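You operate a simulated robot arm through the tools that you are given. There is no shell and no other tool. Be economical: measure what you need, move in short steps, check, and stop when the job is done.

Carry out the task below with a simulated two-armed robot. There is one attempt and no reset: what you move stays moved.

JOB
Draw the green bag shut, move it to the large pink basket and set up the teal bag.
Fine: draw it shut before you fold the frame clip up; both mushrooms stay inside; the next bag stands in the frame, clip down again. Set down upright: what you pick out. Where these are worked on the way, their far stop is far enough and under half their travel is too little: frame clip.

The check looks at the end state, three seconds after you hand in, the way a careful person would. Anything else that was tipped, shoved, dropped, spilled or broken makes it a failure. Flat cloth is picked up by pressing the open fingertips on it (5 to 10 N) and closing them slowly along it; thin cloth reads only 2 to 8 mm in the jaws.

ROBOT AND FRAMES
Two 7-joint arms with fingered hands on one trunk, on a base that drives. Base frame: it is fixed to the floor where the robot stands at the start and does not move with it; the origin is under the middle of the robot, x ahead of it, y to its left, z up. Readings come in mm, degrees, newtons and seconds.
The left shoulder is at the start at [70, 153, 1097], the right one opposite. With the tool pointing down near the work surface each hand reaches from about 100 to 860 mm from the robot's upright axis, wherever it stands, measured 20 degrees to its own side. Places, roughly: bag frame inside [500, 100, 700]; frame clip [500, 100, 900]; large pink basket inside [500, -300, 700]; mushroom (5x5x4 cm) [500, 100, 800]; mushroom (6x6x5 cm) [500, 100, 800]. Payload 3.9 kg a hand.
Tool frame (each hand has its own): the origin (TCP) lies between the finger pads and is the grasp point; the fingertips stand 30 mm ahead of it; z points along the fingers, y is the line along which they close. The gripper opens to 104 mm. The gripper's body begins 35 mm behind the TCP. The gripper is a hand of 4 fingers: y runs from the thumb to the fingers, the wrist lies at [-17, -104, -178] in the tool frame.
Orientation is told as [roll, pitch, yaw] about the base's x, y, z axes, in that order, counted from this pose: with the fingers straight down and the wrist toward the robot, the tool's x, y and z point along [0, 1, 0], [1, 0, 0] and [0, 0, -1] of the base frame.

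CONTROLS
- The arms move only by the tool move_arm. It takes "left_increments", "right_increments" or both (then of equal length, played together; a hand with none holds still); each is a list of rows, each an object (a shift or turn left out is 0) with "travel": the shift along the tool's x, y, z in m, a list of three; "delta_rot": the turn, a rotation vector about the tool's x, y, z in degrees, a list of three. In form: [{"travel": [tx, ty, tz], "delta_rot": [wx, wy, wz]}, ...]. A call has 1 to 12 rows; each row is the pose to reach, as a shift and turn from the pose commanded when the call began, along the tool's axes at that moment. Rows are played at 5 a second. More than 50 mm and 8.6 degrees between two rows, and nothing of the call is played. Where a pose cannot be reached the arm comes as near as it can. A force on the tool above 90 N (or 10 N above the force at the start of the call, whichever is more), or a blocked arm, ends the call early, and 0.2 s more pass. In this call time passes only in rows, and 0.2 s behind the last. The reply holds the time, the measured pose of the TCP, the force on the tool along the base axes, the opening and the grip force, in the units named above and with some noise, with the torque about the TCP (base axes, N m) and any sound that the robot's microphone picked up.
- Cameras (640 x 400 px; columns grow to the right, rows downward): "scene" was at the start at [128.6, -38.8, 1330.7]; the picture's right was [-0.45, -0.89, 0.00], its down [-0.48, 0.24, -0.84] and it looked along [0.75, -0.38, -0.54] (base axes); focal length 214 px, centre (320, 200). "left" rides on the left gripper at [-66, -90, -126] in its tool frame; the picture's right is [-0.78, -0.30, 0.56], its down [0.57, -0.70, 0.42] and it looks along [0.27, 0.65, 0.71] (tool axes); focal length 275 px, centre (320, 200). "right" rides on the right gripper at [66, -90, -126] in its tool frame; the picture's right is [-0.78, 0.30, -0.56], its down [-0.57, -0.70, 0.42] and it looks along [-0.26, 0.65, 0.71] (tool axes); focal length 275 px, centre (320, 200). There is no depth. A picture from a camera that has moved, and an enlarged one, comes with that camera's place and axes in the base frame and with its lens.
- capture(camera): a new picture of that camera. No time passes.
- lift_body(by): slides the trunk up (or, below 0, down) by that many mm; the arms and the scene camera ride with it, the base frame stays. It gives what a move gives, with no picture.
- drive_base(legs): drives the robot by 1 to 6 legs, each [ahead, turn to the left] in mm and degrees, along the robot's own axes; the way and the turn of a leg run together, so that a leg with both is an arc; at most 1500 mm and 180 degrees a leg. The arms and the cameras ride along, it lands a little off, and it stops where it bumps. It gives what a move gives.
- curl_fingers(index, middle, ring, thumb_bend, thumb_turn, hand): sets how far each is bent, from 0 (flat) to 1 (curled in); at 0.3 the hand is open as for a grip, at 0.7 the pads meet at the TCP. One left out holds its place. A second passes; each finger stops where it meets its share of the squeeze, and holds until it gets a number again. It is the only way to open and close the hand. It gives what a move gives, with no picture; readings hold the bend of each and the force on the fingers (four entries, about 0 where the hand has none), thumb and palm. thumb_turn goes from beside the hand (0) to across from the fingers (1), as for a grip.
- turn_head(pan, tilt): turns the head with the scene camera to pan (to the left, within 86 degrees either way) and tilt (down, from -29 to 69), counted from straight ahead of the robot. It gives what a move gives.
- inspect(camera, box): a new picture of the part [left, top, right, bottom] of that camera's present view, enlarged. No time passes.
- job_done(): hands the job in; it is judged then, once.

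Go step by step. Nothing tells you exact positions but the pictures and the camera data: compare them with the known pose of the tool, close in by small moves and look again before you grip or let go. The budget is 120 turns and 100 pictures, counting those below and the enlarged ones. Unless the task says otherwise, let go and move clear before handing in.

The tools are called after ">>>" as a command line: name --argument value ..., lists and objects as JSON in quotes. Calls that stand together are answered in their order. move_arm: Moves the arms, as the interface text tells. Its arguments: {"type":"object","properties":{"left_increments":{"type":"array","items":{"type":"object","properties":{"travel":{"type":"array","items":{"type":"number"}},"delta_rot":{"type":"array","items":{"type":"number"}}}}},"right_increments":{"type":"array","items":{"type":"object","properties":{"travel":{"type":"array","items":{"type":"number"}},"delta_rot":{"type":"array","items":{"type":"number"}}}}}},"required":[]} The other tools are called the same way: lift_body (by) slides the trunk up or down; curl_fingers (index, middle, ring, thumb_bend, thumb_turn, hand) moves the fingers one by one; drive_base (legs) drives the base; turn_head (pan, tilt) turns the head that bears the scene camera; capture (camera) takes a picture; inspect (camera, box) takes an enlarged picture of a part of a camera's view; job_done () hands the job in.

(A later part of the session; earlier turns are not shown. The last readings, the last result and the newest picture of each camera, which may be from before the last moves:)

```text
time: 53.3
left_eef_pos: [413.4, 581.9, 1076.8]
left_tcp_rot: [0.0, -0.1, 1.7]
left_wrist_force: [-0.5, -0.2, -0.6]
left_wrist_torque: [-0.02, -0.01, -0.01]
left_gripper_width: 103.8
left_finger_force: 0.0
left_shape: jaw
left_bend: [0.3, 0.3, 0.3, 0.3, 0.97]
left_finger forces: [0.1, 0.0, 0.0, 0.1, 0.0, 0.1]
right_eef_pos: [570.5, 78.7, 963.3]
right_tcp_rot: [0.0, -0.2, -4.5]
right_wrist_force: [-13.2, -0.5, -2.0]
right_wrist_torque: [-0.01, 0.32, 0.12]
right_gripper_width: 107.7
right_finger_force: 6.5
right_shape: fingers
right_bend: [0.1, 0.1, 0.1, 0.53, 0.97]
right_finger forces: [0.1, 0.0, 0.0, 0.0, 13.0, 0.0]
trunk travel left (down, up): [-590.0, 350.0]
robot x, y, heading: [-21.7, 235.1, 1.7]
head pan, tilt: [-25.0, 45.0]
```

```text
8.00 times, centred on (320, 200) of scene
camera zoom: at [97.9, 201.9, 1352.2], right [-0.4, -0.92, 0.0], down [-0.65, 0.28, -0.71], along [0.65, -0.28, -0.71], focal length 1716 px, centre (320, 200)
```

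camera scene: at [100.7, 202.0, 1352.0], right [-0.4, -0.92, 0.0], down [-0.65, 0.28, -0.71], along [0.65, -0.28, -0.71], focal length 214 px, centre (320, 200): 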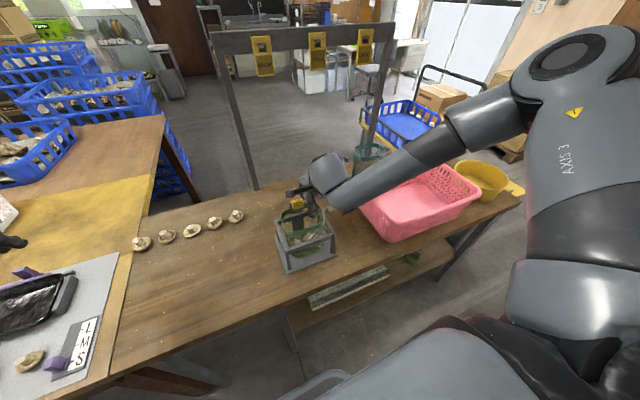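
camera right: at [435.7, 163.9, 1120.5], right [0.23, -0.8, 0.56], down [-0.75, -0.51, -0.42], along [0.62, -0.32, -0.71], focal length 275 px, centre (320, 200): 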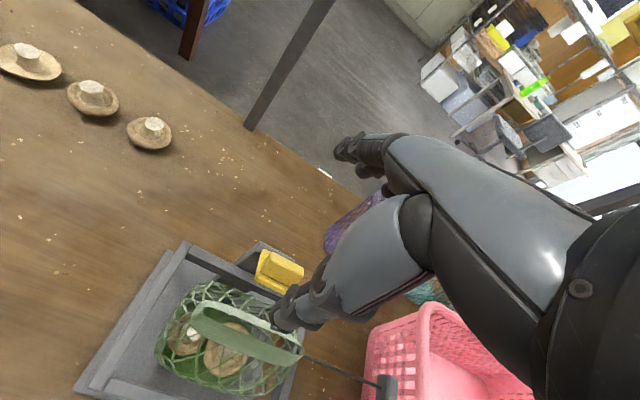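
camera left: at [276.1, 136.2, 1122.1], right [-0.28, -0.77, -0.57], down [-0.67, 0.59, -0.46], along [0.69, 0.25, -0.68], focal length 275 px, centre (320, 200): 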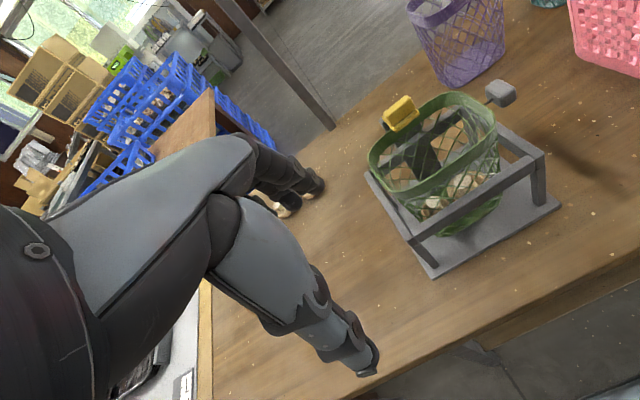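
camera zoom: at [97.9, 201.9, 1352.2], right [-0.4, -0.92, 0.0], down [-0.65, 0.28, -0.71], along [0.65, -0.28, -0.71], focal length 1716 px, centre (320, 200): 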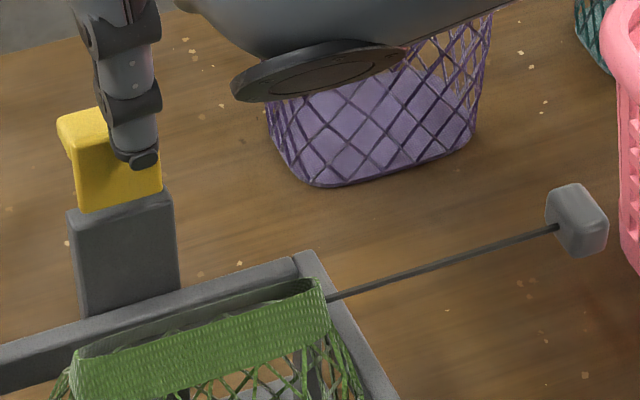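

The far stop is felt (13 N). I back the thumb off and rise, then check that the clip stays up.

>>> curl_fingers --hand "right" --thumb_bend 0.4

>>> move_arm --right_increments '[{"travel": [0, -0.03, 0]}, {"travel": [0, -0.05, -0.02]}, {"travel": [0, -0.06, -0.06]}]'

>>> inspect --camera "scene" --box '[275, 165, 365, 245]'

>>> capture --camera "right"

```text
time: 54.3
left_eef_pos: [415.8, 581.7, 1076.2]
left_tcp_rot: [0.0, -0.1, 1.9]
left_wrist_force: [0.3, -0.3, 0.7]
left_wrist_torque: [0.03, 0.0, -0.01]
left_gripper_width: 104.0
left_finger_force: 0.0
left_shape: jaw
left_bend: [0.3, 0.3, 0.3, 0.3, 0.97]
left_finger forces: [0.0, 0.1, 0.0, 0.0, 0.0, 0.1]
right_eef_pos: [572.2, 77.7, 963.0]
right_tcp_rot: [0.0, 0.0, -4.6]
right_wrist_force: [0.0, -0.3, 0.4]
right_wrist_torque: [0.01, 0.0, -0.01]
right_gripper_width: 119.0
right_finger_force: 0.0
right_shape: fingers
right_bend: [0.1, 0.1, 0.1, 0.4, 0.97]
right_finger forces: [0.0, 0.1, 0.1, 0.1, 0.0, 0.1]
trunk travel left (down, up): [-590.0, 350.0]
robot x, y, heading: [-26.7, 231.9, 1.8]
head pan, tilt: [-25.0, 45.0]
```

```text
time: 55.1
left_eef_pos: [415.7, 583.7, 1075.7]
left_tcp_rot: [0.0, -0.1, 1.8]
left_wrist_force: [-0.6, 1.5, 0.5]
left_wrist_torque: [0.0, 0.01, 0.0]
left_gripper_width: 104.0
left_finger_force: 0.2
left_shape: jaw
left_bend: [0.3, 0.3, 0.3, 0.3, 0.97]
left_finger forces: [0.1, 0.0, 0.0, 0.0, 0.0, 0.0]
right_eef_pos: [510.9, 86.7, 1022.3]
right_tcp_rot: [0.1, 0.0, -4.6]
right_wrist_force: [0.5, 1.2, 0.6]
right_wrist_torque: [0.01, 0.0, -0.01]
right_gripper_width: 119.4
right_finger_force: 0.1
right_shape: fingers
right_bend: [0.1, 0.1, 0.1, 0.4, 0.97]
right_finger forces: [0.1, 0.1, 0.1, 0.0, 0.0, 0.0]
trunk travel left (down, up): [-590.0, 350.0]
robot x, y, heading: [-24.9, 230.5, 1.4]
head pan, tilt: [-25.0, 45.0]
```

```text
5.00 times, centred on (320, 205) of scene
camera zoom: at [99.4, 202.7, 1352.0], right [-0.4, -0.92, 0.0], down [-0.65, 0.28, -0.71], along [0.65, -0.28, -0.71], focal length 1072 px, centre (320, 175)
```

zoom: 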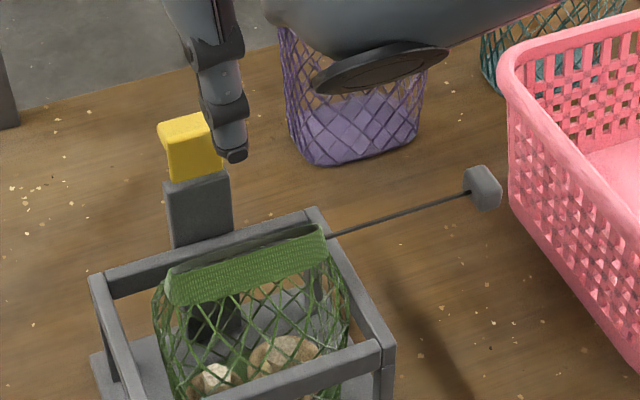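

```text
46 pictures are left
camera right: at [425.9, 158.7, 1146.5], right [0.23, -0.8, 0.56], down [-0.75, -0.51, -0.43], along [0.63, -0.32, -0.71], focal length 275 px, centre (320, 200)
```

right: 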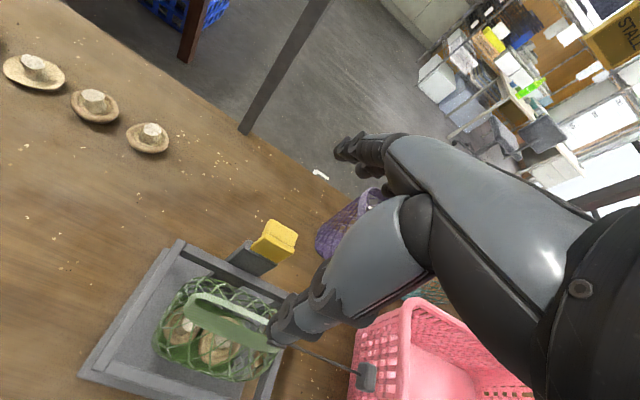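

The clip stays up. I'll grip the flat neck (about (482, 84, 876)) from above, off-centre toward its right end so that the knuckles miss the post and clip.

>>> curl_fingers --hand "right" --index 0.54 --middle 0.54 --ring 0.54 --thumb_bend 0.5

>>> move_arm --right_increments '[{"travel": [-0.02, -0.013, 0.0], "delta_rot": [0, 0, -2]}, {"travel": [-0.043, -0.028, 0.02], "delta_rot": [0, 0, -4.6]}, {"travel": [-0.043, -0.028, 0.06], "delta_rot": [0, 0, -4.6]}]'

>>> inspect --camera "scene" --box '[275, 165, 365, 245]'

>>> capture --camera "right"

```text
time: 56.1
left_eef_pos: [416.7, 582.5, 1074.9]
left_tcp_rot: [0.0, 0.0, 1.8]
left_wrist_force: [-0.5, 0.0, 0.4]
left_wrist_torque: [0.0, 0.01, 0.02]
left_gripper_width: 104.0
left_finger_force: 0.1
left_shape: jaw
left_bend: [0.3, 0.3, 0.3, 0.3, 0.97]
left_finger forces: [0.0, 0.0, 0.0, 0.0, 0.0, 0.0]
right_eef_pos: [512.2, 86.6, 1021.9]
right_tcp_rot: [0.1, -0.1, -4.6]
right_wrist_force: [0.3, 0.3, 0.4]
right_wrist_torque: [-0.01, -0.01, 0.0]
right_gripper_width: 49.2
right_finger_force: 0.1
right_shape: fingers
right_bend: [0.54, 0.54, 0.54, 0.5, 0.97]
right_finger forces: [0.0, 0.0, 0.0, 0.0, 0.0, 0.0]
trunk travel left (down, up): [-590.0, 350.0]
robot x, y, heading: [-22.4, 234.3, 1.6]
head pan, tilt: [-25.0, 45.0]
```

```text
time: 56.9
left_eef_pos: [417.9, 583.5, 1074.0]
left_tcp_rot: [-0.1, 0.1, 1.7]
left_wrist_force: [0.2, -0.4, 0.1]
left_wrist_torque: [0.02, 0.0, -0.03]
left_gripper_width: 103.7
left_finger_force: 0.0
left_shape: jaw
left_bend: [0.3, 0.3, 0.3, 0.3, 0.97]
left_finger forces: [0.0, 0.0, 0.0, 0.0, 0.0, 0.0]
right_eef_pos: [481.2, 48.1, 959.7]
right_tcp_rot: [0.0, 0.1, 0.0]
right_wrist_force: [-0.2, 0.7, -0.1]
right_wrist_torque: [-0.03, 0.01, 0.02]
right_gripper_width: 49.1
right_finger_force: 0.2
right_shape: fingers
right_bend: [0.54, 0.54, 0.54, 0.5, 0.97]
right_finger forces: [0.1, 0.0, 0.1, 0.1, 0.0, 0.0]
trunk travel left (down, up): [-590.0, 350.0]
robot x, y, heading: [-21.8, 232.6, 1.7]
head pan, tilt: [-25.0, 45.0]
```

```text
5.00 times, centred on (320, 205) of scene
camera zoom: at [102.6, 203.7, 1351.8], right [-0.4, -0.92, 0.0], down [-0.65, 0.28, -0.71], along [0.65, -0.28, -0.71], focal length 1072 px, centre (320, 175)
```

zoom: 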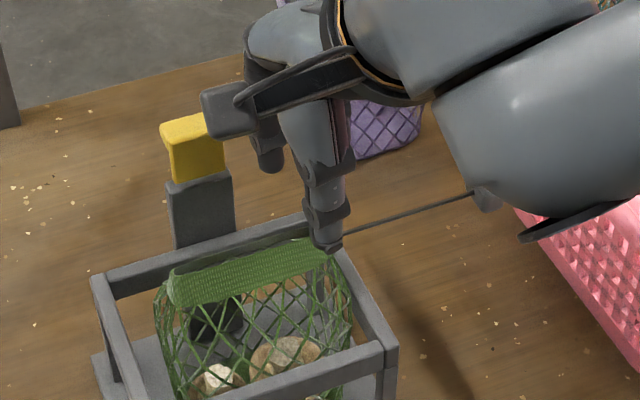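

```text
44 pictures are left
camera right: at [389.6, 113.5, 1084.2], right [0.3, -0.78, 0.56], down [-0.7, -0.57, -0.42], along [0.65, -0.26, -0.71], focal length 275 px, centre (320, 200)
```

right: 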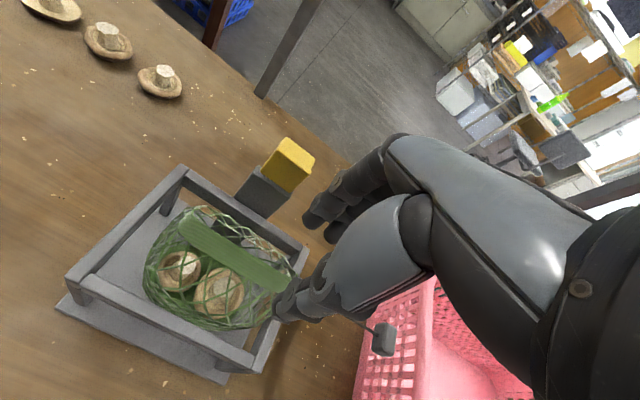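

All clear of the clip. I descend on the neck.

>>> move_arm --right_increments '[{"travel": [0, 0, 0.02]}, {"travel": [0, 0, 0.04]}, {"travel": [0, 0, 0.058]}, {"travel": [0, 0, 0.076]}]'

>>> inspect --camera "right" --box '[190, 150, 370, 350]'

>>> inspect --camera "scene" --box '[275, 165, 365, 245]'

```text
time: 57.7
left_eef_pos: [413.8, 582.2, 1077.7]
left_tcp_rot: [-0.1, -0.3, 1.7]
left_wrist_force: [1.2, -0.1, 0.4]
left_wrist_torque: [0.03, 0.06, -0.02]
left_gripper_width: 104.0
left_finger_force: 0.1
left_shape: jaw
left_bend: [0.3, 0.3, 0.3, 0.3, 0.97]
left_finger forces: [0.1, 0.1, 0.0, 0.1, 0.0, 0.0]
right_eef_pos: [491.6, 50.7, 929.6]
right_tcp_rot: [0.5, -3.3, 0.2]
right_wrist_force: [-1.8, 1.0, 55.3]
right_wrist_torque: [0.16, 2.88, 0.05]
right_gripper_width: 57.0
right_finger_force: 29.4
right_shape: fingers
right_bend: [0.58, 0.55, 0.54, 0.43, 0.99]
right_finger forces: [3.4, 2.2, 0.0, 0.0, 54.1, 0.0]
trunk travel left (down, up): [-590.0, 350.0]
robot x, y, heading: [-21.7, 231.7, 1.5]
head pan, tilt: [-25.0, 45.0]
stopped in row 4 (right hand): the force on the tool passed its limit (the readings are from after the stop); the commanded pose is now the measured one
```

```text
2.00 times, centred on (280, 250) of right
camera zoom: at [393.9, 114.8, 1048.8], right [0.27, -0.78, 0.57], down [-0.67, -0.57, -0.47], along [0.69, -0.26, -0.68], focal length 551 px, centre (400, 100)
```

zoom: 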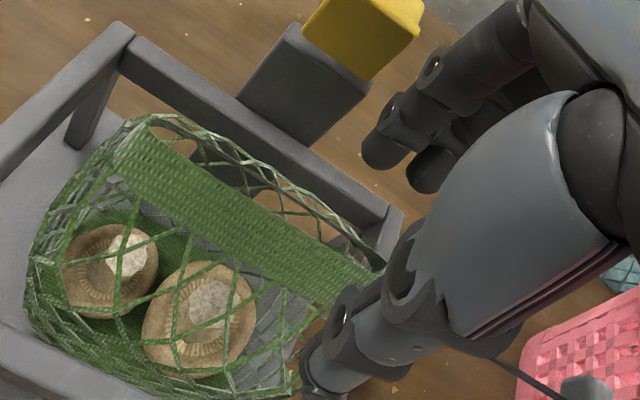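

```text
5.00 times, centred on (320, 205) of scene
camera zoom: at [96.6, 202.2, 1352.7], right [-0.4, -0.92, 0.0], down [-0.65, 0.28, -0.71], along [0.65, -0.28, -0.71], focal length 1072 px, centre (320, 175)
```

zoom: 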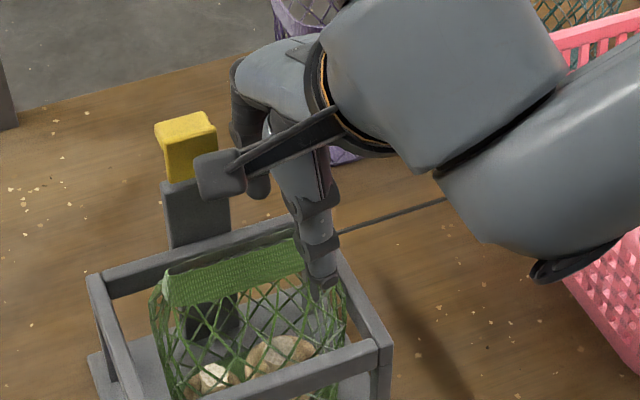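

The thumb pressed on the bag's net shoulder: its tip reaches about 50 mm below the TCP and stood too far out. I rise, narrow the hand and re-center on the band (x≈484, y 40–130).

>>> move_arm --right_increments '[{"travel": [0, -0.004, -0.03], "delta_rot": [3.3, -0.4, 0]}, {"travel": [0.006, -0.01, -0.045], "delta_rot": [3.3, -0.4, 0]}]'

>>> curl_fingers --hand "right" --index 0.6 --middle 0.6 --ring 0.6 --thumb_bend 0.58 --thumb_turn 0.97

>>> inspect --camera "right" --box '[140, 150, 380, 350]'

>>> inspect --camera "scene" --box '[275, 165, 365, 245]'

```text
time: 58.3
left_eef_pos: [415.1, 582.5, 1075.0]
left_tcp_rot: [0.0, -0.1, 1.6]
left_wrist_force: [0.6, -0.4, 0.5]
left_wrist_torque: [0.04, 0.01, 0.01]
left_gripper_width: 103.8
left_finger_force: 0.2
left_shape: jaw
left_bend: [0.3, 0.3, 0.3, 0.3, 0.97]
left_finger forces: [0.1, 0.0, 0.0, 0.0, 0.0, 0.0]
right_eef_pos: [474.9, 53.7, 964.5]
right_tcp_rot: [-0.2, 1.3, 0.0]
right_wrist_force: [-0.3, 0.2, 0.1]
right_wrist_torque: [0.0, -0.01, 0.04]
right_gripper_width: 48.7
right_finger_force: 0.0
right_shape: fingers
right_bend: [0.54, 0.54, 0.54, 0.5, 0.97]
right_finger forces: [0.0, 0.0, 0.0, 0.0, 0.0, 0.1]
trunk travel left (down, up): [-590.0, 350.0]
robot x, y, heading: [-19.1, 230.7, 1.6]
head pan, tilt: [-25.0, 45.0]
```

```text
time: 59.3
left_eef_pos: [416.4, 580.8, 1076.0]
left_tcp_rot: [0.0, 0.1, 1.7]
left_wrist_force: [0.1, -0.3, -0.5]
left_wrist_torque: [-0.02, -0.01, 0.01]
left_gripper_width: 103.9
left_finger_force: 0.0
left_shape: jaw
left_bend: [0.3, 0.3, 0.3, 0.3, 0.97]
left_finger forces: [0.0, 0.1, 0.0, 0.0, 0.1, 0.1]
right_eef_pos: [476.9, 54.5, 966.4]
right_tcp_rot: [-0.3, 1.1, 0.0]
right_wrist_force: [0.4, 0.2, 0.8]
right_wrist_torque: [0.01, 0.01, -0.03]
right_gripper_width: 32.2
right_finger_force: 0.0
right_shape: fingers
right_bend: [0.6, 0.6, 0.6, 0.57, 0.98]
right_finger forces: [0.0, 0.1, 0.1, 0.0, 0.0, 0.0]
trunk travel left (down, up): [-590.0, 350.0]
robot x, y, heading: [-24.1, 232.6, 1.5]
head pan, tilt: [-25.0, 45.0]
```

```text
2.00 times, centred on (260, 250) of right
camera zoom: at [389.8, 120.3, 1091.4], right [0.31, -0.77, 0.55], down [-0.71, -0.57, -0.41], along [0.63, -0.27, -0.73], focal length 551 px, centre (440, 100)
```

zoom: 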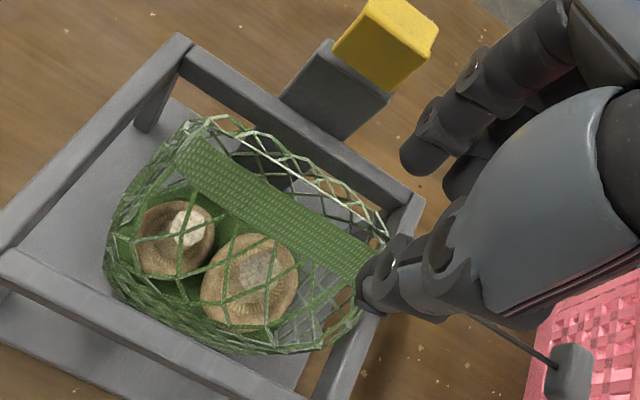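

```text
5.00 times, centred on (320, 205) of scene
camera zoom: at [100.5, 201.9, 1352.0], right [-0.4, -0.92, 0.0], down [-0.65, 0.28, -0.71], along [0.65, -0.28, -0.71], focal length 1072 px, centre (320, 175)
```

zoom: 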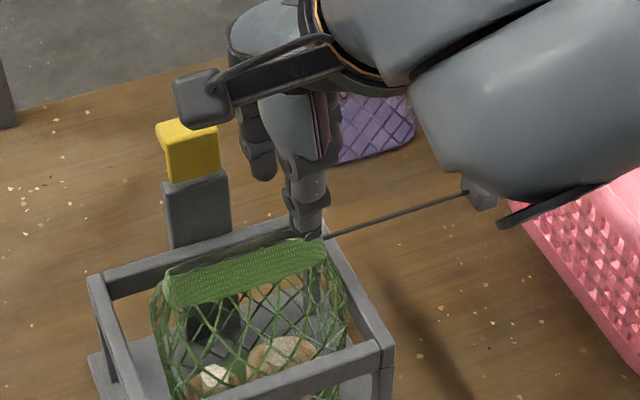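

The band is at x≈476, y 45–128. I shift 12 mm left and descend about 42 mm with thumb and fingers straddling the band.

>>> move_arm --right_increments '[{"travel": [0.013, 0.0, 0.01], "delta_rot": [-1, 0.3, 0]}, {"travel": [0.013, 0.0, 0.022], "delta_rot": [-1, 0.3, 0]}, {"travel": [0.013, 0, 0.034], "delta_rot": [-1, 0.3, 0]}, {"travel": [0.013, 0, 0.044], "delta_rot": [-1, 0.3, 0]}]'

>>> inspect --camera "right" --box '[140, 150, 380, 350]'

```text
time: 60.3
left_eef_pos: [413.9, 581.7, 1076.5]
left_tcp_rot: [0.0, -0.3, 1.7]
left_wrist_force: [-0.6, 0.7, -0.2]
left_wrist_torque: [0.0, 0.01, 0.0]
left_gripper_width: 103.7
left_finger_force: 0.0
left_shape: jaw
left_bend: [0.3, 0.3, 0.3, 0.3, 0.97]
left_finger forces: [0.0, 0.0, 0.0, 0.1, 0.0, 0.0]
right_eef_pos: [478.7, 65.9, 925.6]
right_tcp_rot: [0.1, -0.4, -0.1]
right_wrist_force: [3.0, -1.4, 20.4]
right_wrist_torque: [-0.04, -0.13, -0.04]
right_gripper_width: 31.2
right_finger_force: 9.8
right_shape: fingers
right_bend: [0.6, 0.6, 0.6, 0.57, 0.98]
right_finger forces: [5.2, 7.2, 0.0, 0.0, 7.5, 0.0]
trunk travel left (down, up): [-590.0, 350.0]
robot x, y, heading: [-24.2, 230.1, 1.4]
head pan, tilt: [-25.0, 45.0]
```

```text
2.00 times, centred on (260, 250) of right
camera zoom: at [386.1, 131.6, 1048.7], right [0.29, -0.78, 0.56], down [-0.7, -0.57, -0.43], along [0.65, -0.26, -0.71], focal length 551 px, centre (440, 100)
```

zoom: 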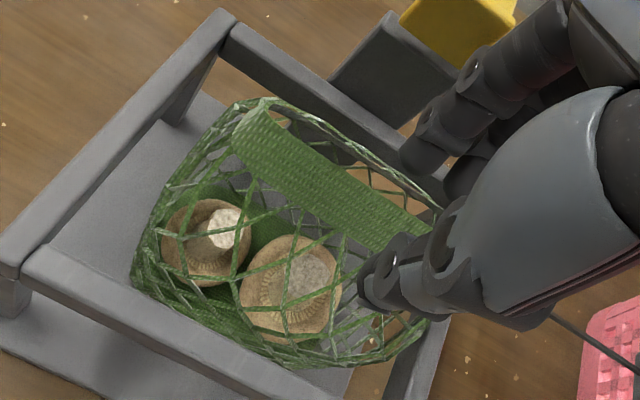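

Both sides press lightly on the net shoulders with the band between them. I raise 4 mm and close.

>>> move_arm --right_increments '[{"travel": [0, 0, -0.004]}]'

>>> curl_fingers --hand "right" --index 0.76 --middle 0.76 --ring 0.76 --thumb_bend 0.76

>>> inspect --camera "right" --box '[140, 150, 380, 350]'

```text
time: 60.7
left_eef_pos: [416.7, 581.5, 1076.1]
left_tcp_rot: [0.0, 0.0, 1.7]
left_wrist_force: [0.3, -0.7, -1.1]
left_wrist_torque: [0.02, 0.01, 0.01]
left_gripper_width: 104.1
left_finger_force: 0.0
left_shape: jaw
left_bend: [0.3, 0.3, 0.3, 0.3, 0.97]
left_finger forces: [0.1, 0.0, 0.0, 0.1, 0.0, 0.0]
right_eef_pos: [476.3, 66.7, 926.6]
right_tcp_rot: [0.0, 0.1, 0.0]
right_wrist_force: [3.8, -2.0, 10.8]
right_wrist_torque: [-0.11, -0.32, -0.04]
right_gripper_width: 32.0
right_finger_force: 5.3
right_shape: fingers
right_bend: [0.6, 0.59, 0.6, 0.57, 0.98]
right_finger forces: [3.6, 7.0, 0.0, 0.0, 0.1, 0.0]
trunk travel left (down, up): [-590.0, 350.0]
robot x, y, heading: [-25.5, 231.1, 1.5]
head pan, tilt: [-25.0, 45.0]
```

```text
time: 61.7
left_eef_pos: [417.2, 582.0, 1075.7]
left_tcp_rot: [0.0, 0.0, 1.7]
left_wrist_force: [0.2, 0.6, 1.0]
left_wrist_torque: [0.0, 0.02, 0.02]
left_gripper_width: 103.8
left_finger_force: 0.1
left_shape: jaw
left_bend: [0.3, 0.3, 0.3, 0.3, 0.97]
left_finger forces: [0.0, 0.1, 0.0, 0.0, 0.0, 0.0]
right_eef_pos: [476.1, 65.1, 924.9]
right_tcp_rot: [0.2, 0.2, 0.0]
right_wrist_force: [-1.2, 0.6, -0.4]
right_wrist_torque: [0.0, 0.0, 0.01]
right_gripper_width: 0.4
right_finger_force: 0.0
right_shape: fingers
right_bend: [0.75, 0.76, 0.76, 0.72, 1.0]
right_finger forces: [0.1, 0.0, 0.0, 0.0, 0.1, 0.1]
trunk travel left (down, up): [-590.0, 350.0]
robot x, y, heading: [-23.5, 230.3, 1.6]
head pan, tilt: [-25.0, 45.0]
```

```text
2.00 times, centred on (260, 250) of right
camera zoom: at [387.2, 131.5, 1049.8], right [0.3, -0.78, 0.55], down [-0.7, -0.57, -0.42], along [0.65, -0.26, -0.72], focal length 551 px, centre (440, 100)
```

zoom: 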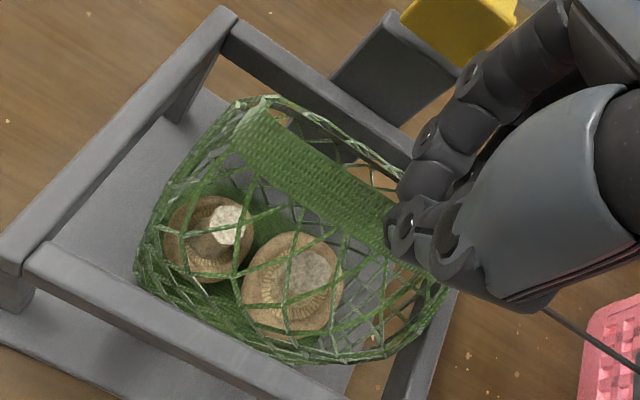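

The fingers closed just above the band. I rise, narrow the gap, shift slightly back in x, and go 25 mm deeper.

>>> move_arm --right_increments '[{"travel": [-0.003, -0.004, -0.02]}, {"travel": [-0.006, -0.004, -0.03]}]'

>>> curl_fingers --hand "right" --index 0.62 --middle 0.62 --ring 0.62 --thumb_bend 0.62

>>> move_arm --right_increments '[{"travel": [0, 0, 0.02]}, {"travel": [0, 0, 0.035]}, {"travel": [0, 0, 0.045]}, {"travel": [0, 0, 0.054]}]'

>>> inspect --camera "right" --box '[140, 150, 380, 350]'

```text
time: 62.3
left_eef_pos: [415.8, 582.3, 1075.6]
left_tcp_rot: [0.1, 0.1, 1.6]
left_wrist_force: [-0.6, -0.5, 0.2]
left_wrist_torque: [-0.01, 0.02, 0.01]
left_gripper_width: 103.9
left_finger_force: 0.1
left_shape: jaw
left_bend: [0.3, 0.3, 0.3, 0.3, 0.97]
left_finger forces: [0.1, 0.0, 0.1, 0.1, 0.0, 0.1]
right_eef_pos: [472.7, 60.3, 956.5]
right_tcp_rot: [0.2, 0.2, 0.0]
right_wrist_force: [0.1, -0.1, 0.8]
right_wrist_torque: [0.04, 0.02, 0.0]
right_gripper_width: 0.1
right_finger_force: 0.0
right_shape: fingers
right_bend: [0.75, 0.76, 0.76, 0.72, 1.0]
right_finger forces: [0.0, 0.0, 0.1, 0.1, 0.0, 0.0]
trunk travel left (down, up): [-590.0, 350.0]
robot x, y, heading: [-21.6, 232.2, 1.5]
head pan, tilt: [-25.0, 45.0]
```

```text
time: 63.3
left_eef_pos: [416.8, 582.1, 1075.7]
left_tcp_rot: [-0.1, 0.0, 1.7]
left_wrist_force: [0.0, -1.2, 0.8]
left_wrist_torque: [0.0, -0.01, 0.0]
left_gripper_width: 104.2
left_finger_force: 0.0
left_shape: jaw
left_bend: [0.3, 0.3, 0.3, 0.3, 0.97]
left_finger forces: [0.1, 0.1, 0.1, 0.1, 0.0, 0.1]
right_eef_pos: [472.3, 59.4, 955.9]
right_tcp_rot: [0.0, 0.3, 0.0]
right_wrist_force: [1.0, -0.3, 0.4]
right_wrist_torque: [0.0, 0.03, 0.0]
right_gripper_width: 22.1
right_finger_force: 0.1
right_shape: fingers
right_bend: [0.62, 0.62, 0.62, 0.62, 0.99]
right_finger forces: [0.0, 0.0, 0.0, 0.0, 0.1, 0.1]
trunk travel left (down, up): [-590.0, 350.0]
robot x, y, heading: [-21.4, 232.0, 1.6]
head pan, tilt: [-25.0, 45.0]
```

```text
time: 64.3
left_eef_pos: [414.7, 581.7, 1077.0]
left_tcp_rot: [-0.1, -0.2, 1.5]
left_wrist_force: [0.5, 0.6, -0.3]
left_wrist_torque: [0.0, 0.05, 0.01]
left_gripper_width: 103.9
left_finger_force: 0.0
left_shape: jaw
left_bend: [0.3, 0.3, 0.3, 0.3, 0.97]
left_finger forces: [0.0, 0.0, 0.0, 0.0, 0.0, 0.1]
right_eef_pos: [484.1, 67.1, 926.4]
right_tcp_rot: [0.6, -2.8, 0.7]
right_wrist_force: [-4.6, -2.0, 62.6]
right_wrist_torque: [0.08, 2.17, 0.11]
right_gripper_width: 30.1
right_finger_force: 31.4
right_shape: fingers
right_bend: [0.62, 0.62, 0.62, 0.61, 1.0]
right_finger forces: [0.0, 0.0, 0.1, 0.0, 62.9, 0.0]
trunk travel left (down, up): [-590.0, 350.0]
robot x, y, heading: [-23.4, 234.0, 1.2]
head pan, tilt: [-25.0, 45.0]
stopped in row 4 (right hand): the force on the tool passed its limit (the readings are from after the stop); the commanded pose is now the measured one
```

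```text
2.00 times, centred on (260, 250) of right
camera zoom: at [386.7, 131.0, 1046.1], right [0.28, -0.78, 0.56], down [-0.67, -0.58, -0.46], along [0.68, -0.25, -0.68], focal length 551 px, centre (440, 100)
```

zoom: 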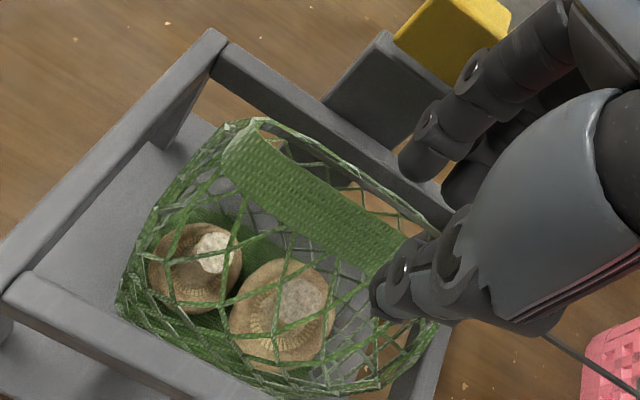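

The thumb tip landed on the bag's front shoulder. I rise and use an asymmetric hand: thumb nearly closed right at the band's front, fingers open behind it.

>>> move_arm --right_increments '[{"travel": [-0.003, -0.003, -0.02], "delta_rot": [2.8, -0.5, 0.7]}, {"travel": [-0.005, -0.004, -0.04], "delta_rot": [2.8, -0.5, 0.7]}]'

>>> curl_fingers --hand "right" --index 0.52 --middle 0.52 --ring 0.52 --thumb_bend 0.72

>>> inspect --camera "right" --box '[140, 150, 380, 350]'

>>> inspect --camera "scene" --box '[285, 165, 355, 225]'

```text
time: 64.9
left_eef_pos: [415.8, 581.5, 1076.2]
left_tcp_rot: [0.0, 0.0, 1.8]
left_wrist_force: [0.3, -0.1, 0.0]
left_wrist_torque: [0.03, -0.05, 0.02]
left_gripper_width: 103.7
left_finger_force: 0.0
left_shape: jaw
left_bend: [0.3, 0.3, 0.3, 0.3, 0.97]
left_finger forces: [0.1, 0.0, 0.0, 0.1, 0.1, 0.0]
right_eef_pos: [473.9, 58.8, 956.4]
right_tcp_rot: [-0.2, 1.5, -0.5]
right_wrist_force: [0.5, -0.7, -0.1]
right_wrist_torque: [0.01, -0.02, -0.03]
right_gripper_width: 23.1
right_finger_force: 0.0
right_shape: fingers
right_bend: [0.62, 0.62, 0.62, 0.62, 0.99]
right_finger forces: [0.0, 0.0, 0.1, 0.0, 0.0, 0.0]
trunk travel left (down, up): [-590.0, 350.0]
robot x, y, heading: [-22.1, 230.2, 1.3]
head pan, tilt: [-25.0, 45.0]
```

```text
time: 65.9
left_eef_pos: [416.6, 581.7, 1075.4]
left_tcp_rot: [0.0, 0.0, 1.7]
left_wrist_force: [0.3, -0.3, -0.4]
left_wrist_torque: [0.0, 0.0, -0.01]
left_gripper_width: 103.8
left_finger_force: 0.2
left_shape: jaw
left_bend: [0.3, 0.3, 0.3, 0.3, 0.97]
left_finger forces: [0.0, 0.0, 0.0, 0.1, 0.0, 0.0]
right_eef_pos: [475.7, 58.7, 957.3]
right_tcp_rot: [-0.1, 1.4, -0.3]
right_wrist_force: [0.1, -0.3, -0.1]
right_wrist_torque: [-0.01, 0.0, 0.02]
right_gripper_width: 22.2
right_finger_force: 0.0
right_shape: fingers
right_bend: [0.52, 0.52, 0.52, 0.72, 1.0]
right_finger forces: [0.1, 0.0, 0.0, 0.1, 0.0, 0.1]
trunk travel left (down, up): [-590.0, 350.0]
robot x, y, heading: [-21.2, 231.8, 1.7]
head pan, tilt: [-25.0, 45.0]
```

```text
2.00 times, centred on (260, 250) of right
camera zoom: at [388.8, 124.9, 1082.6], right [0.3, -0.78, 0.55], down [-0.71, -0.57, -0.41], along [0.63, -0.27, -0.73], focal length 551 px, centre (440, 100)
```

zoom: 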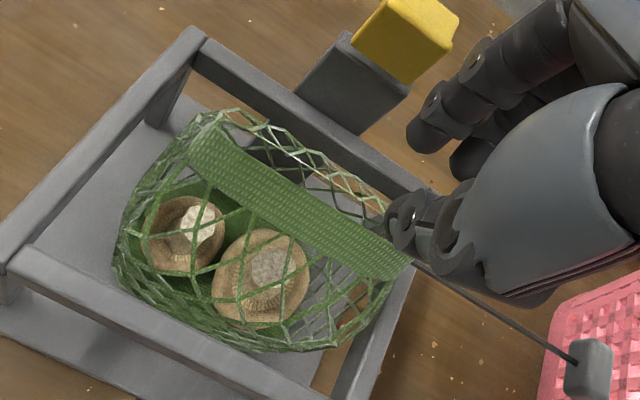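

```text
6.67 times, centred on (320, 195) of scene
camera zoom: at [100.4, 201.6, 1352.0], right [-0.4, -0.92, 0.0], down [-0.65, 0.28, -0.71], along [0.65, -0.28, -0.71], focal length 1430 px, centre (320, 233)
```

zoom: 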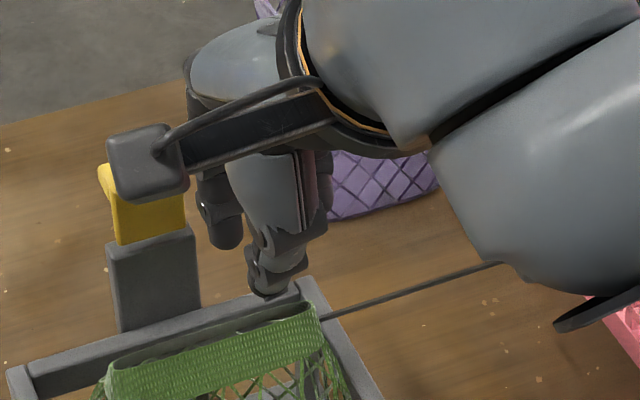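

Measured: band x≈471, y 43–130, top ≈900; thumb tip at TCP(−5, +5, −32). I shift back 11 mm so that the thumb passes in front of the band, and descend to z 914.

>>> move_arm --right_increments '[{"travel": [0.003, -0.012, 0.0], "delta_rot": [-1.4, 0, 0]}, {"travel": [0.005, -0.012, 0.02], "delta_rot": [-1.4, 0, 0]}, {"travel": [0.005, -0.012, 0.035], "delta_rot": [-1.4, 0, 0]}, {"travel": [0.005, -0.012, 0.043], "delta_rot": [-1.4, 0, 0]}]'

>>> inspect --camera "right" --box '[140, 150, 380, 350]'

```text
time: 66.9
left_eef_pos: [409.7, 580.5, 1080.8]
left_tcp_rot: [0.0, -0.4, 1.6]
left_wrist_force: [-1.1, -0.1, -0.1]
left_wrist_torque: [0.01, 0.0, -0.02]
left_gripper_width: 103.8
left_finger_force: 0.0
left_shape: jaw
left_bend: [0.3, 0.3, 0.3, 0.3, 0.97]
left_finger forces: [0.0, 0.0, 0.0, 0.0, 0.1, 0.1]
right_eef_pos: [464.4, 62.7, 923.9]
right_tcp_rot: [-0.4, -1.8, -0.4]
right_wrist_force: [2.7, -16.4, 68.6]
right_wrist_torque: [-2.15, -2.31, -0.39]
right_gripper_width: 21.6
right_finger_force: 34.6
right_shape: fingers
right_bend: [0.52, 0.49, 0.46, 0.72, 1.0]
right_finger forces: [5.8, 19.9, 42.8, 0.1, 0.0, 0.1]
trunk travel left (down, up): [-590.0, 350.0]
robot x, y, heading: [-19.4, 229.0, 1.0]
head pan, tilt: [-25.0, 45.0]
```

```text
2.00 times, centred on (260, 250) of right
camera zoom: at [370.7, 130.1, 1045.2], right [0.27, -0.77, 0.57], down [-0.69, -0.57, -0.44], along [0.67, -0.27, -0.69], focal length 551 px, centre (440, 100)
```

zoom: 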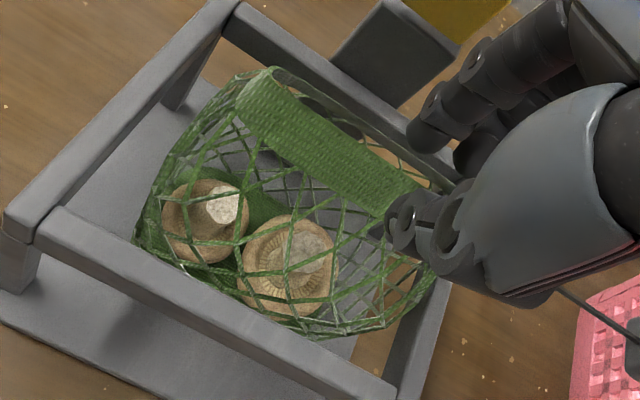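

The ring finger landed on the bag's back right shoulder. I rise, move more to the middle of the band, tuck the ring finger away and keep index and middle closer.

>>> move_arm --right_increments '[{"travel": [0, 0, -0.015], "delta_rot": [1.8, 0, 0]}, {"travel": [0.015, 0.0, -0.03], "delta_rot": [1.8, 0, 0]}]'

>>> curl_fingers --hand "right" --index 0.6 --middle 0.6 --ring 0.6 --thumb_bend 0.72

>>> move_arm --right_increments '[{"travel": [0, 0, 0.015]}, {"travel": [0, 0, 0.025]}, {"travel": [0, 0, 0.032]}]'

>>> inspect --camera "right" --box '[140, 150, 380, 350]'

```text
time: 67.5
left_eef_pos: [416.8, 583.3, 1074.5]
left_tcp_rot: [-0.1, -0.1, 1.7]
left_wrist_force: [1.8, 0.7, 0.3]
left_wrist_torque: [-0.02, 0.02, -0.04]
left_gripper_width: 103.8
left_finger_force: 0.1
left_shape: jaw
left_bend: [0.3, 0.3, 0.3, 0.3, 0.97]
left_finger forces: [0.1, 0.0, 0.0, 0.1, 0.1, 0.1]
right_eef_pos: [462.6, 78.9, 940.8]
right_tcp_rot: [-0.2, 2.1, -0.4]
right_wrist_force: [0.0, 1.1, 0.7]
right_wrist_torque: [-0.02, -0.02, 0.01]
right_gripper_width: 22.3
right_finger_force: 0.0
right_shape: fingers
right_bend: [0.52, 0.52, 0.52, 0.72, 1.0]
right_finger forces: [0.0, 0.0, 0.0, 0.0, 0.0, 0.0]
trunk travel left (down, up): [-590.0, 350.0]
robot x, y, heading: [-16.9, 232.1, 1.6]
head pan, tilt: [-25.0, 45.0]
```

```text
time: 68.5
left_eef_pos: [418.0, 581.9, 1075.4]
left_tcp_rot: [0.1, -0.1, 1.7]
left_wrist_force: [-0.1, -0.2, 0.6]
left_wrist_torque: [0.01, 0.0, 0.02]
left_gripper_width: 104.2
left_finger_force: 0.1
left_shape: jaw
left_bend: [0.3, 0.3, 0.3, 0.3, 0.97]
left_finger forces: [0.0, 0.0, 0.1, 0.0, 0.1, 0.0]
right_eef_pos: [464.4, 77.9, 942.7]
right_tcp_rot: [-0.1, 1.8, -0.2]
right_wrist_force: [-0.3, -0.7, -0.2]
right_wrist_torque: [0.02, 0.0, 0.01]
right_gripper_width: 12.3
right_finger_force: 0.0
right_shape: fingers
right_bend: [0.6, 0.6, 0.6, 0.72, 1.0]
right_finger forces: [0.0, 0.0, 0.0, 0.0, 0.1, 0.0]
trunk travel left (down, up): [-590.0, 350.0]
robot x, y, heading: [-25.2, 230.4, 1.8]
head pan, tilt: [-25.0, 45.0]
```

```text
time: 69.3
left_eef_pos: [409.9, 580.8, 1079.7]
left_tcp_rot: [-0.1, -0.3, 1.6]
left_wrist_force: [0.1, 0.1, 0.2]
left_wrist_torque: [0.0, -0.01, -0.01]
left_gripper_width: 103.8
left_finger_force: 0.1
left_shape: jaw
left_bend: [0.3, 0.3, 0.3, 0.3, 0.97]
left_finger forces: [0.0, 0.1, 0.1, 0.0, 0.0, 0.1]
right_eef_pos: [464.9, 79.4, 924.6]
right_tcp_rot: [-0.1, 0.0, -0.3]
right_wrist_force: [6.9, -9.1, 70.9]
right_wrist_torque: [0.39, -1.65, -0.25]
right_gripper_width: 10.0
right_finger_force: 35.1
right_shape: fingers
right_bend: [0.6, 0.6, 0.6, 0.72, 1.0]
right_finger forces: [63.6, 6.9, 0.0, 0.0, 0.0, 0.0]
trunk travel left (down, up): [-590.0, 350.0]
robot x, y, heading: [-22.5, 233.6, 1.4]
head pan, tilt: [-25.0, 45.0]
```

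```text
2.00 times, centred on (260, 250) of right
camera zoom: at [374.4, 145.8, 1048.7], right [0.29, -0.78, 0.56], down [-0.7, -0.57, -0.42], along [0.65, -0.27, -0.71], focal length 551 px, centre (440, 100)
```

zoom: 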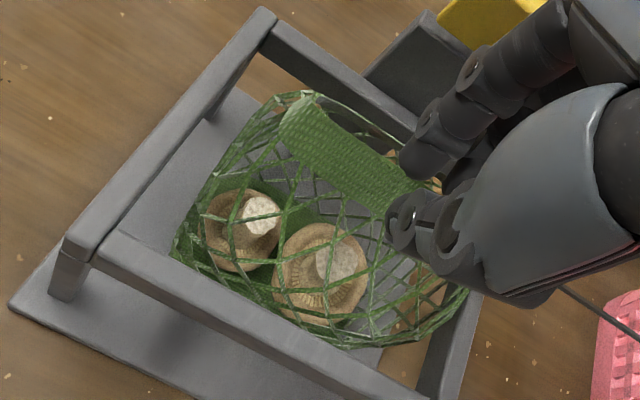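

The band now clearly passes between index/middle and thumb. I ease off slightly and pinch.

>>> move_arm --right_increments '[{"travel": [0, 0, -0.003]}, {"travel": [0, 0, -0.008]}]'

>>> curl_fingers --hand "right" --index 0.78 --middle 0.78 --ring 0.78 --thumb_bend 0.74

>>> inspect --camera "right" --box '[140, 150, 380, 350]'

```text
time: 69.9
left_eef_pos: [413.1, 582.0, 1077.5]
left_tcp_rot: [-0.1, -0.2, 1.7]
left_wrist_force: [-0.3, 0.0, 0.6]
left_wrist_torque: [-0.01, 0.02, 0.02]
left_gripper_width: 103.9
left_finger_force: 0.0
left_shape: jaw
left_bend: [0.3, 0.3, 0.3, 0.3, 0.97]
left_finger forces: [0.1, 0.0, 0.0, 0.1, 0.0, 0.0]
right_eef_pos: [462.2, 79.3, 924.6]
right_tcp_rot: [-0.1, 0.9, -0.4]
right_wrist_force: [8.1, -6.9, 49.5]
right_wrist_torque: [0.24, -1.29, -0.22]
right_gripper_width: 11.2
right_finger_force: 24.6
right_shape: fingers
right_bend: [0.59, 0.59, 0.6, 0.72, 1.0]
right_finger forces: [42.5, 7.0, 0.1, 0.0, 0.0, 0.1]
trunk travel left (down, up): [-590.0, 350.0]
robot x, y, heading: [-26.0, 230.7, 1.4]
head pan, tilt: [-25.0, 45.0]
```

```text
time: 70.9
left_eef_pos: [414.7, 582.7, 1075.8]
left_tcp_rot: [0.0, -0.1, 1.7]
left_wrist_force: [0.6, -0.3, -0.1]
left_wrist_torque: [0.02, -0.01, -0.02]
left_gripper_width: 104.0
left_finger_force: 0.0
left_shape: jaw
left_bend: [0.3, 0.3, 0.3, 0.3, 0.97]
left_finger forces: [0.0, 0.1, 0.1, 0.1, 0.0, 0.0]
right_eef_pos: [460.2, 77.8, 920.9]
right_tcp_rot: [-0.1, 1.6, -0.3]
right_wrist_force: [0.3, 3.2, 21.5]
right_wrist_torque: [0.28, 0.1, -0.01]
right_gripper_width: 0.0
right_finger_force: 15.2
right_shape: fingers
right_bend: [0.74, 0.78, 0.78, 0.76, 0.99]
right_finger forces: [0.0, 0.0, 0.0, 0.0, 30.6, 0.0]
trunk travel left (down, up): [-590.0, 350.0]
robot x, y, heading: [-20.3, 230.4, 1.7]
head pan, tilt: [-25.0, 45.0]
```

```text
2.00 times, centred on (260, 250) of right
camera zoom: at [373.9, 145.7, 1047.1], right [0.31, -0.78, 0.55], down [-0.72, -0.57, -0.4], along [0.63, -0.27, -0.73], focal length 551 px, centre (440, 100)
```

zoom: 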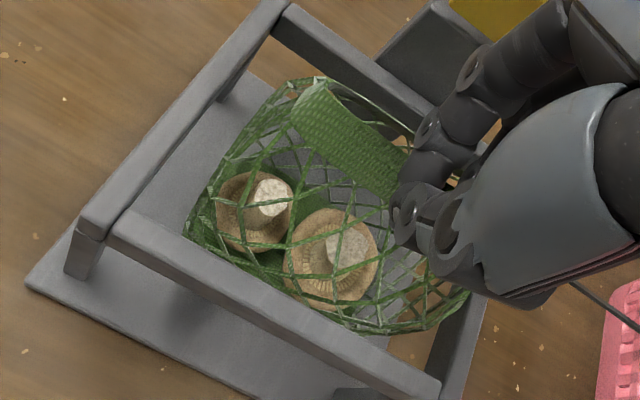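

The closed pads meet above the band, so I must come down with the hand almost closed (small gap) to straddle just the band. I rise, set a ~15 mm gap, and check the alignment.

>>> move_arm --right_increments '[{"travel": [0, 0.004, -0.015], "delta_rot": [-1.5, 0, 0]}, {"travel": [0, 0.009, -0.035], "delta_rot": [-1.5, 0, 0]}]'

>>> curl_fingers --hand "right" --index 0.62 --middle 0.62 --ring 0.62 --thumb_bend 0.68

>>> inspect --camera "right" --box '[180, 150, 340, 290]'

>>> inspect --camera "scene" --box '[290, 175, 350, 225]'

```text
time: 71.5
left_eef_pos: [415.7, 581.3, 1075.3]
left_tcp_rot: [-0.1, -0.1, 1.7]
left_wrist_force: [0.3, 0.6, 0.1]
left_wrist_torque: [-0.02, -0.02, 0.02]
left_gripper_width: 103.8
left_finger_force: 0.1
left_shape: jaw
left_bend: [0.3, 0.3, 0.3, 0.3, 0.97]
left_finger forces: [0.1, 0.0, 0.1, 0.0, 0.0, 0.0]
right_eef_pos: [471.2, 78.5, 955.6]
right_tcp_rot: [-0.3, 0.3, -0.4]
right_wrist_force: [0.6, 0.5, -0.6]
right_wrist_torque: [0.01, -0.01, 0.0]
right_gripper_width: 0.1
right_finger_force: 0.1
right_shape: fingers
right_bend: [0.76, 0.78, 0.78, 0.71, 1.0]
right_finger forces: [0.1, 0.1, 0.0, 0.0, 0.0, 0.0]
trunk travel left (down, up): [-590.0, 350.0]
robot x, y, heading: [-20.9, 232.6, 1.4]
head pan, tilt: [-25.0, 45.0]
```

```text
time: 72.5
left_eef_pos: [417.1, 582.6, 1076.2]
left_tcp_rot: [0.0, 0.0, 1.7]
left_wrist_force: [0.1, 0.4, 1.0]
left_wrist_torque: [0.03, -0.01, 0.02]
left_gripper_width: 103.8
left_finger_force: 0.1
left_shape: jaw
left_bend: [0.3, 0.3, 0.3, 0.3, 0.97]
left_finger forces: [0.0, 0.1, 0.0, 0.0, 0.0, 0.0]
right_eef_pos: [472.3, 79.5, 956.3]
right_tcp_rot: [-0.1, 0.3, -0.3]
right_wrist_force: [-0.4, 0.4, 0.4]
right_wrist_torque: [0.0, 0.0, -0.02]
right_gripper_width: 15.2
right_finger_force: 0.0
right_shape: fingers
right_bend: [0.62, 0.62, 0.62, 0.68, 0.99]
right_finger forces: [0.0, 0.0, 0.1, 0.0, 0.0, 0.0]
trunk travel left (down, up): [-590.0, 350.0]
robot x, y, heading: [-22.7, 230.6, 1.3]
head pan, tilt: [-25.0, 45.0]
```

```text
2.86 times, centred on (260, 220) of right
camera zoom: at [382.5, 145.0, 1079.9], right [0.29, -0.78, 0.56], down [-0.71, -0.57, -0.42], along [0.64, -0.27, -0.72], focal length 786 px, centre (491, 143)
```

zoom: 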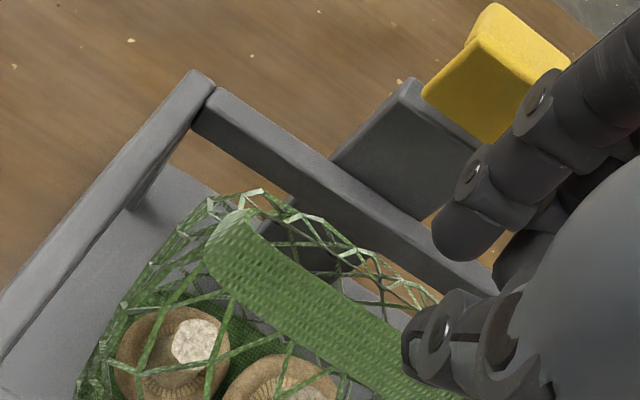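

```text
8.00 times, centred on (320, 200) of scene
camera zoom: at [100.4, 201.6, 1352.0], right [-0.4, -0.92, 0.0], down [-0.65, 0.28, -0.71], along [0.65, -0.28, -0.71], focal length 1716 px, centre (320, 200)
```

zoom: 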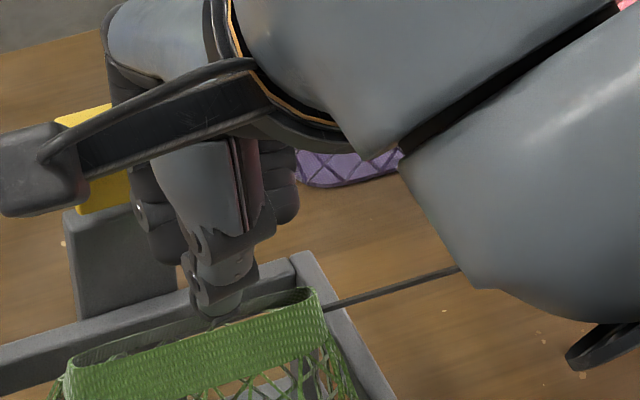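

The gap (x≈469–482) is centred over the band (x≈471–477, top ≈903). I descend straight down 46 mm.

>>> move_arm --right_increments '[{"travel": [0.0, 0.001, 0.015]}, {"travel": [0, 0.001, 0.028]}, {"travel": [0, 0.001, 0.038]}, {"travel": [0, 0.001, 0.047]}]'

>>> inspect --camera "right" --box '[180, 150, 340, 290]'

```text
time: 73.5
left_eef_pos: [407.7, 580.9, 1081.4]
left_tcp_rot: [0.0, -0.5, 1.7]
left_wrist_force: [0.0, -0.2, 0.4]
left_wrist_torque: [-0.03, -0.01, -0.01]
left_gripper_width: 104.1
left_finger_force: 0.0
left_shape: jaw
left_bend: [0.3, 0.3, 0.3, 0.3, 0.97]
left_finger forces: [0.1, 0.0, 0.0, 0.0, 0.0, 0.1]
right_eef_pos: [474.1, 81.7, 923.5]
right_tcp_rot: [0.0, -1.9, -0.3]
right_wrist_force: [-1.8, -18.1, 87.7]
right_wrist_torque: [0.17, -0.33, -0.27]
right_gripper_width: 12.0
right_finger_force: 44.4
right_shape: fingers
right_bend: [0.63, 0.62, 0.62, 0.7, 1.0]
right_finger forces: [43.2, 6.6, 0.0, 0.1, 38.1, 0.0]
trunk travel left (down, up): [-590.0, 350.0]
robot x, y, heading: [-19.3, 229.5, 1.4]
head pan, tilt: [-25.0, 45.0]
```

```text
2.86 times, centred on (260, 220) of right
camera zoom: at [380.0, 147.2, 1044.8], right [0.27, -0.78, 0.57], down [-0.69, -0.57, -0.45], along [0.67, -0.27, -0.69], focal length 786 px, centre (491, 143)
```

zoom: 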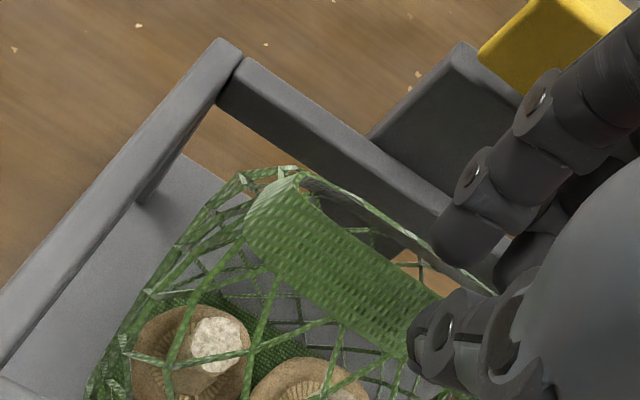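

It stops at the same height with the band between the digits. I pinch here, while pressed, to see whether the band's top is caught.

>>> curl_fingers --hand "right" --index 0.74 --middle 0.74 --ring 0.74 --thumb_bend 0.72

>>> move_arm --right_increments '[{"travel": [0, 0, -0.006]}, {"travel": [0, 0, -0.012]}]'

>>> inspect --camera "right" --box '[180, 150, 340, 290]'

```text
time: 74.5
left_eef_pos: [406.0, 583.4, 1080.3]
left_tcp_rot: [-0.2, -0.7, 1.6]
left_wrist_force: [0.5, 1.3, -0.1]
left_wrist_torque: [0.0, -0.01, 0.0]
left_gripper_width: 104.0
left_finger_force: 0.1
left_shape: jaw
left_bend: [0.3, 0.3, 0.3, 0.3, 0.97]
left_finger forces: [0.1, 0.1, 0.1, 0.0, 0.0, 0.0]
right_eef_pos: [467.4, 85.5, 920.4]
right_tcp_rot: [0.2, -1.2, 0.4]
right_wrist_force: [-15.8, -5.0, 86.1]
right_wrist_torque: [0.05, 1.09, 0.06]
right_gripper_width: 0.0
right_finger_force: 47.6
right_shape: fingers
right_bend: [0.73, 0.74, 0.74, 0.75, 1.0]
right_finger forces: [0.1, 0.0, 0.0, 0.0, 94.7, 0.0]
trunk travel left (down, up): [-590.0, 350.0]
robot x, y, heading: [-24.6, 231.7, 1.7]
head pan, tilt: [-25.0, 45.0]
```

```text
time: 75.1
left_eef_pos: [413.5, 582.6, 1076.1]
left_tcp_rot: [-0.2, -0.2, 1.8]
left_wrist_force: [-0.5, 0.6, 0.4]
left_wrist_torque: [-0.01, -0.04, -0.01]
left_gripper_width: 103.9
left_finger_force: 0.2
left_shape: jaw
left_bend: [0.3, 0.3, 0.3, 0.3, 0.97]
left_finger forces: [0.1, 0.0, 0.0, 0.1, 0.0, 0.0]
right_eef_pos: [470.1, 83.1, 921.6]
right_tcp_rot: [-0.1, 0.1, -0.1]
right_wrist_force: [-3.9, 1.1, 36.0]
right_wrist_torque: [0.21, 0.47, 0.04]
right_gripper_width: 0.0
right_finger_force: 21.4
right_shape: fingers
right_bend: [0.73, 0.74, 0.74, 0.74, 1.0]
right_finger forces: [0.1, 0.1, 0.0, 0.0, 43.0, 0.0]
trunk travel left (down, up): [-590.0, 350.0]
robot x, y, heading: [-20.1, 230.5, 1.9]
head pan, tilt: [-25.0, 45.0]
```

```text
2.86 times, centred on (260, 220) of right
camera zoom: at [379.6, 148.7, 1045.8], right [0.3, -0.78, 0.56], down [-0.7, -0.57, -0.42], along [0.65, -0.27, -0.71], focal length 786 px, centre (491, 143)
```

zoom: 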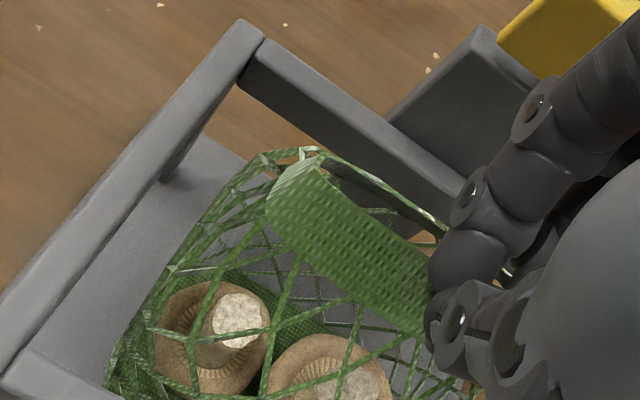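

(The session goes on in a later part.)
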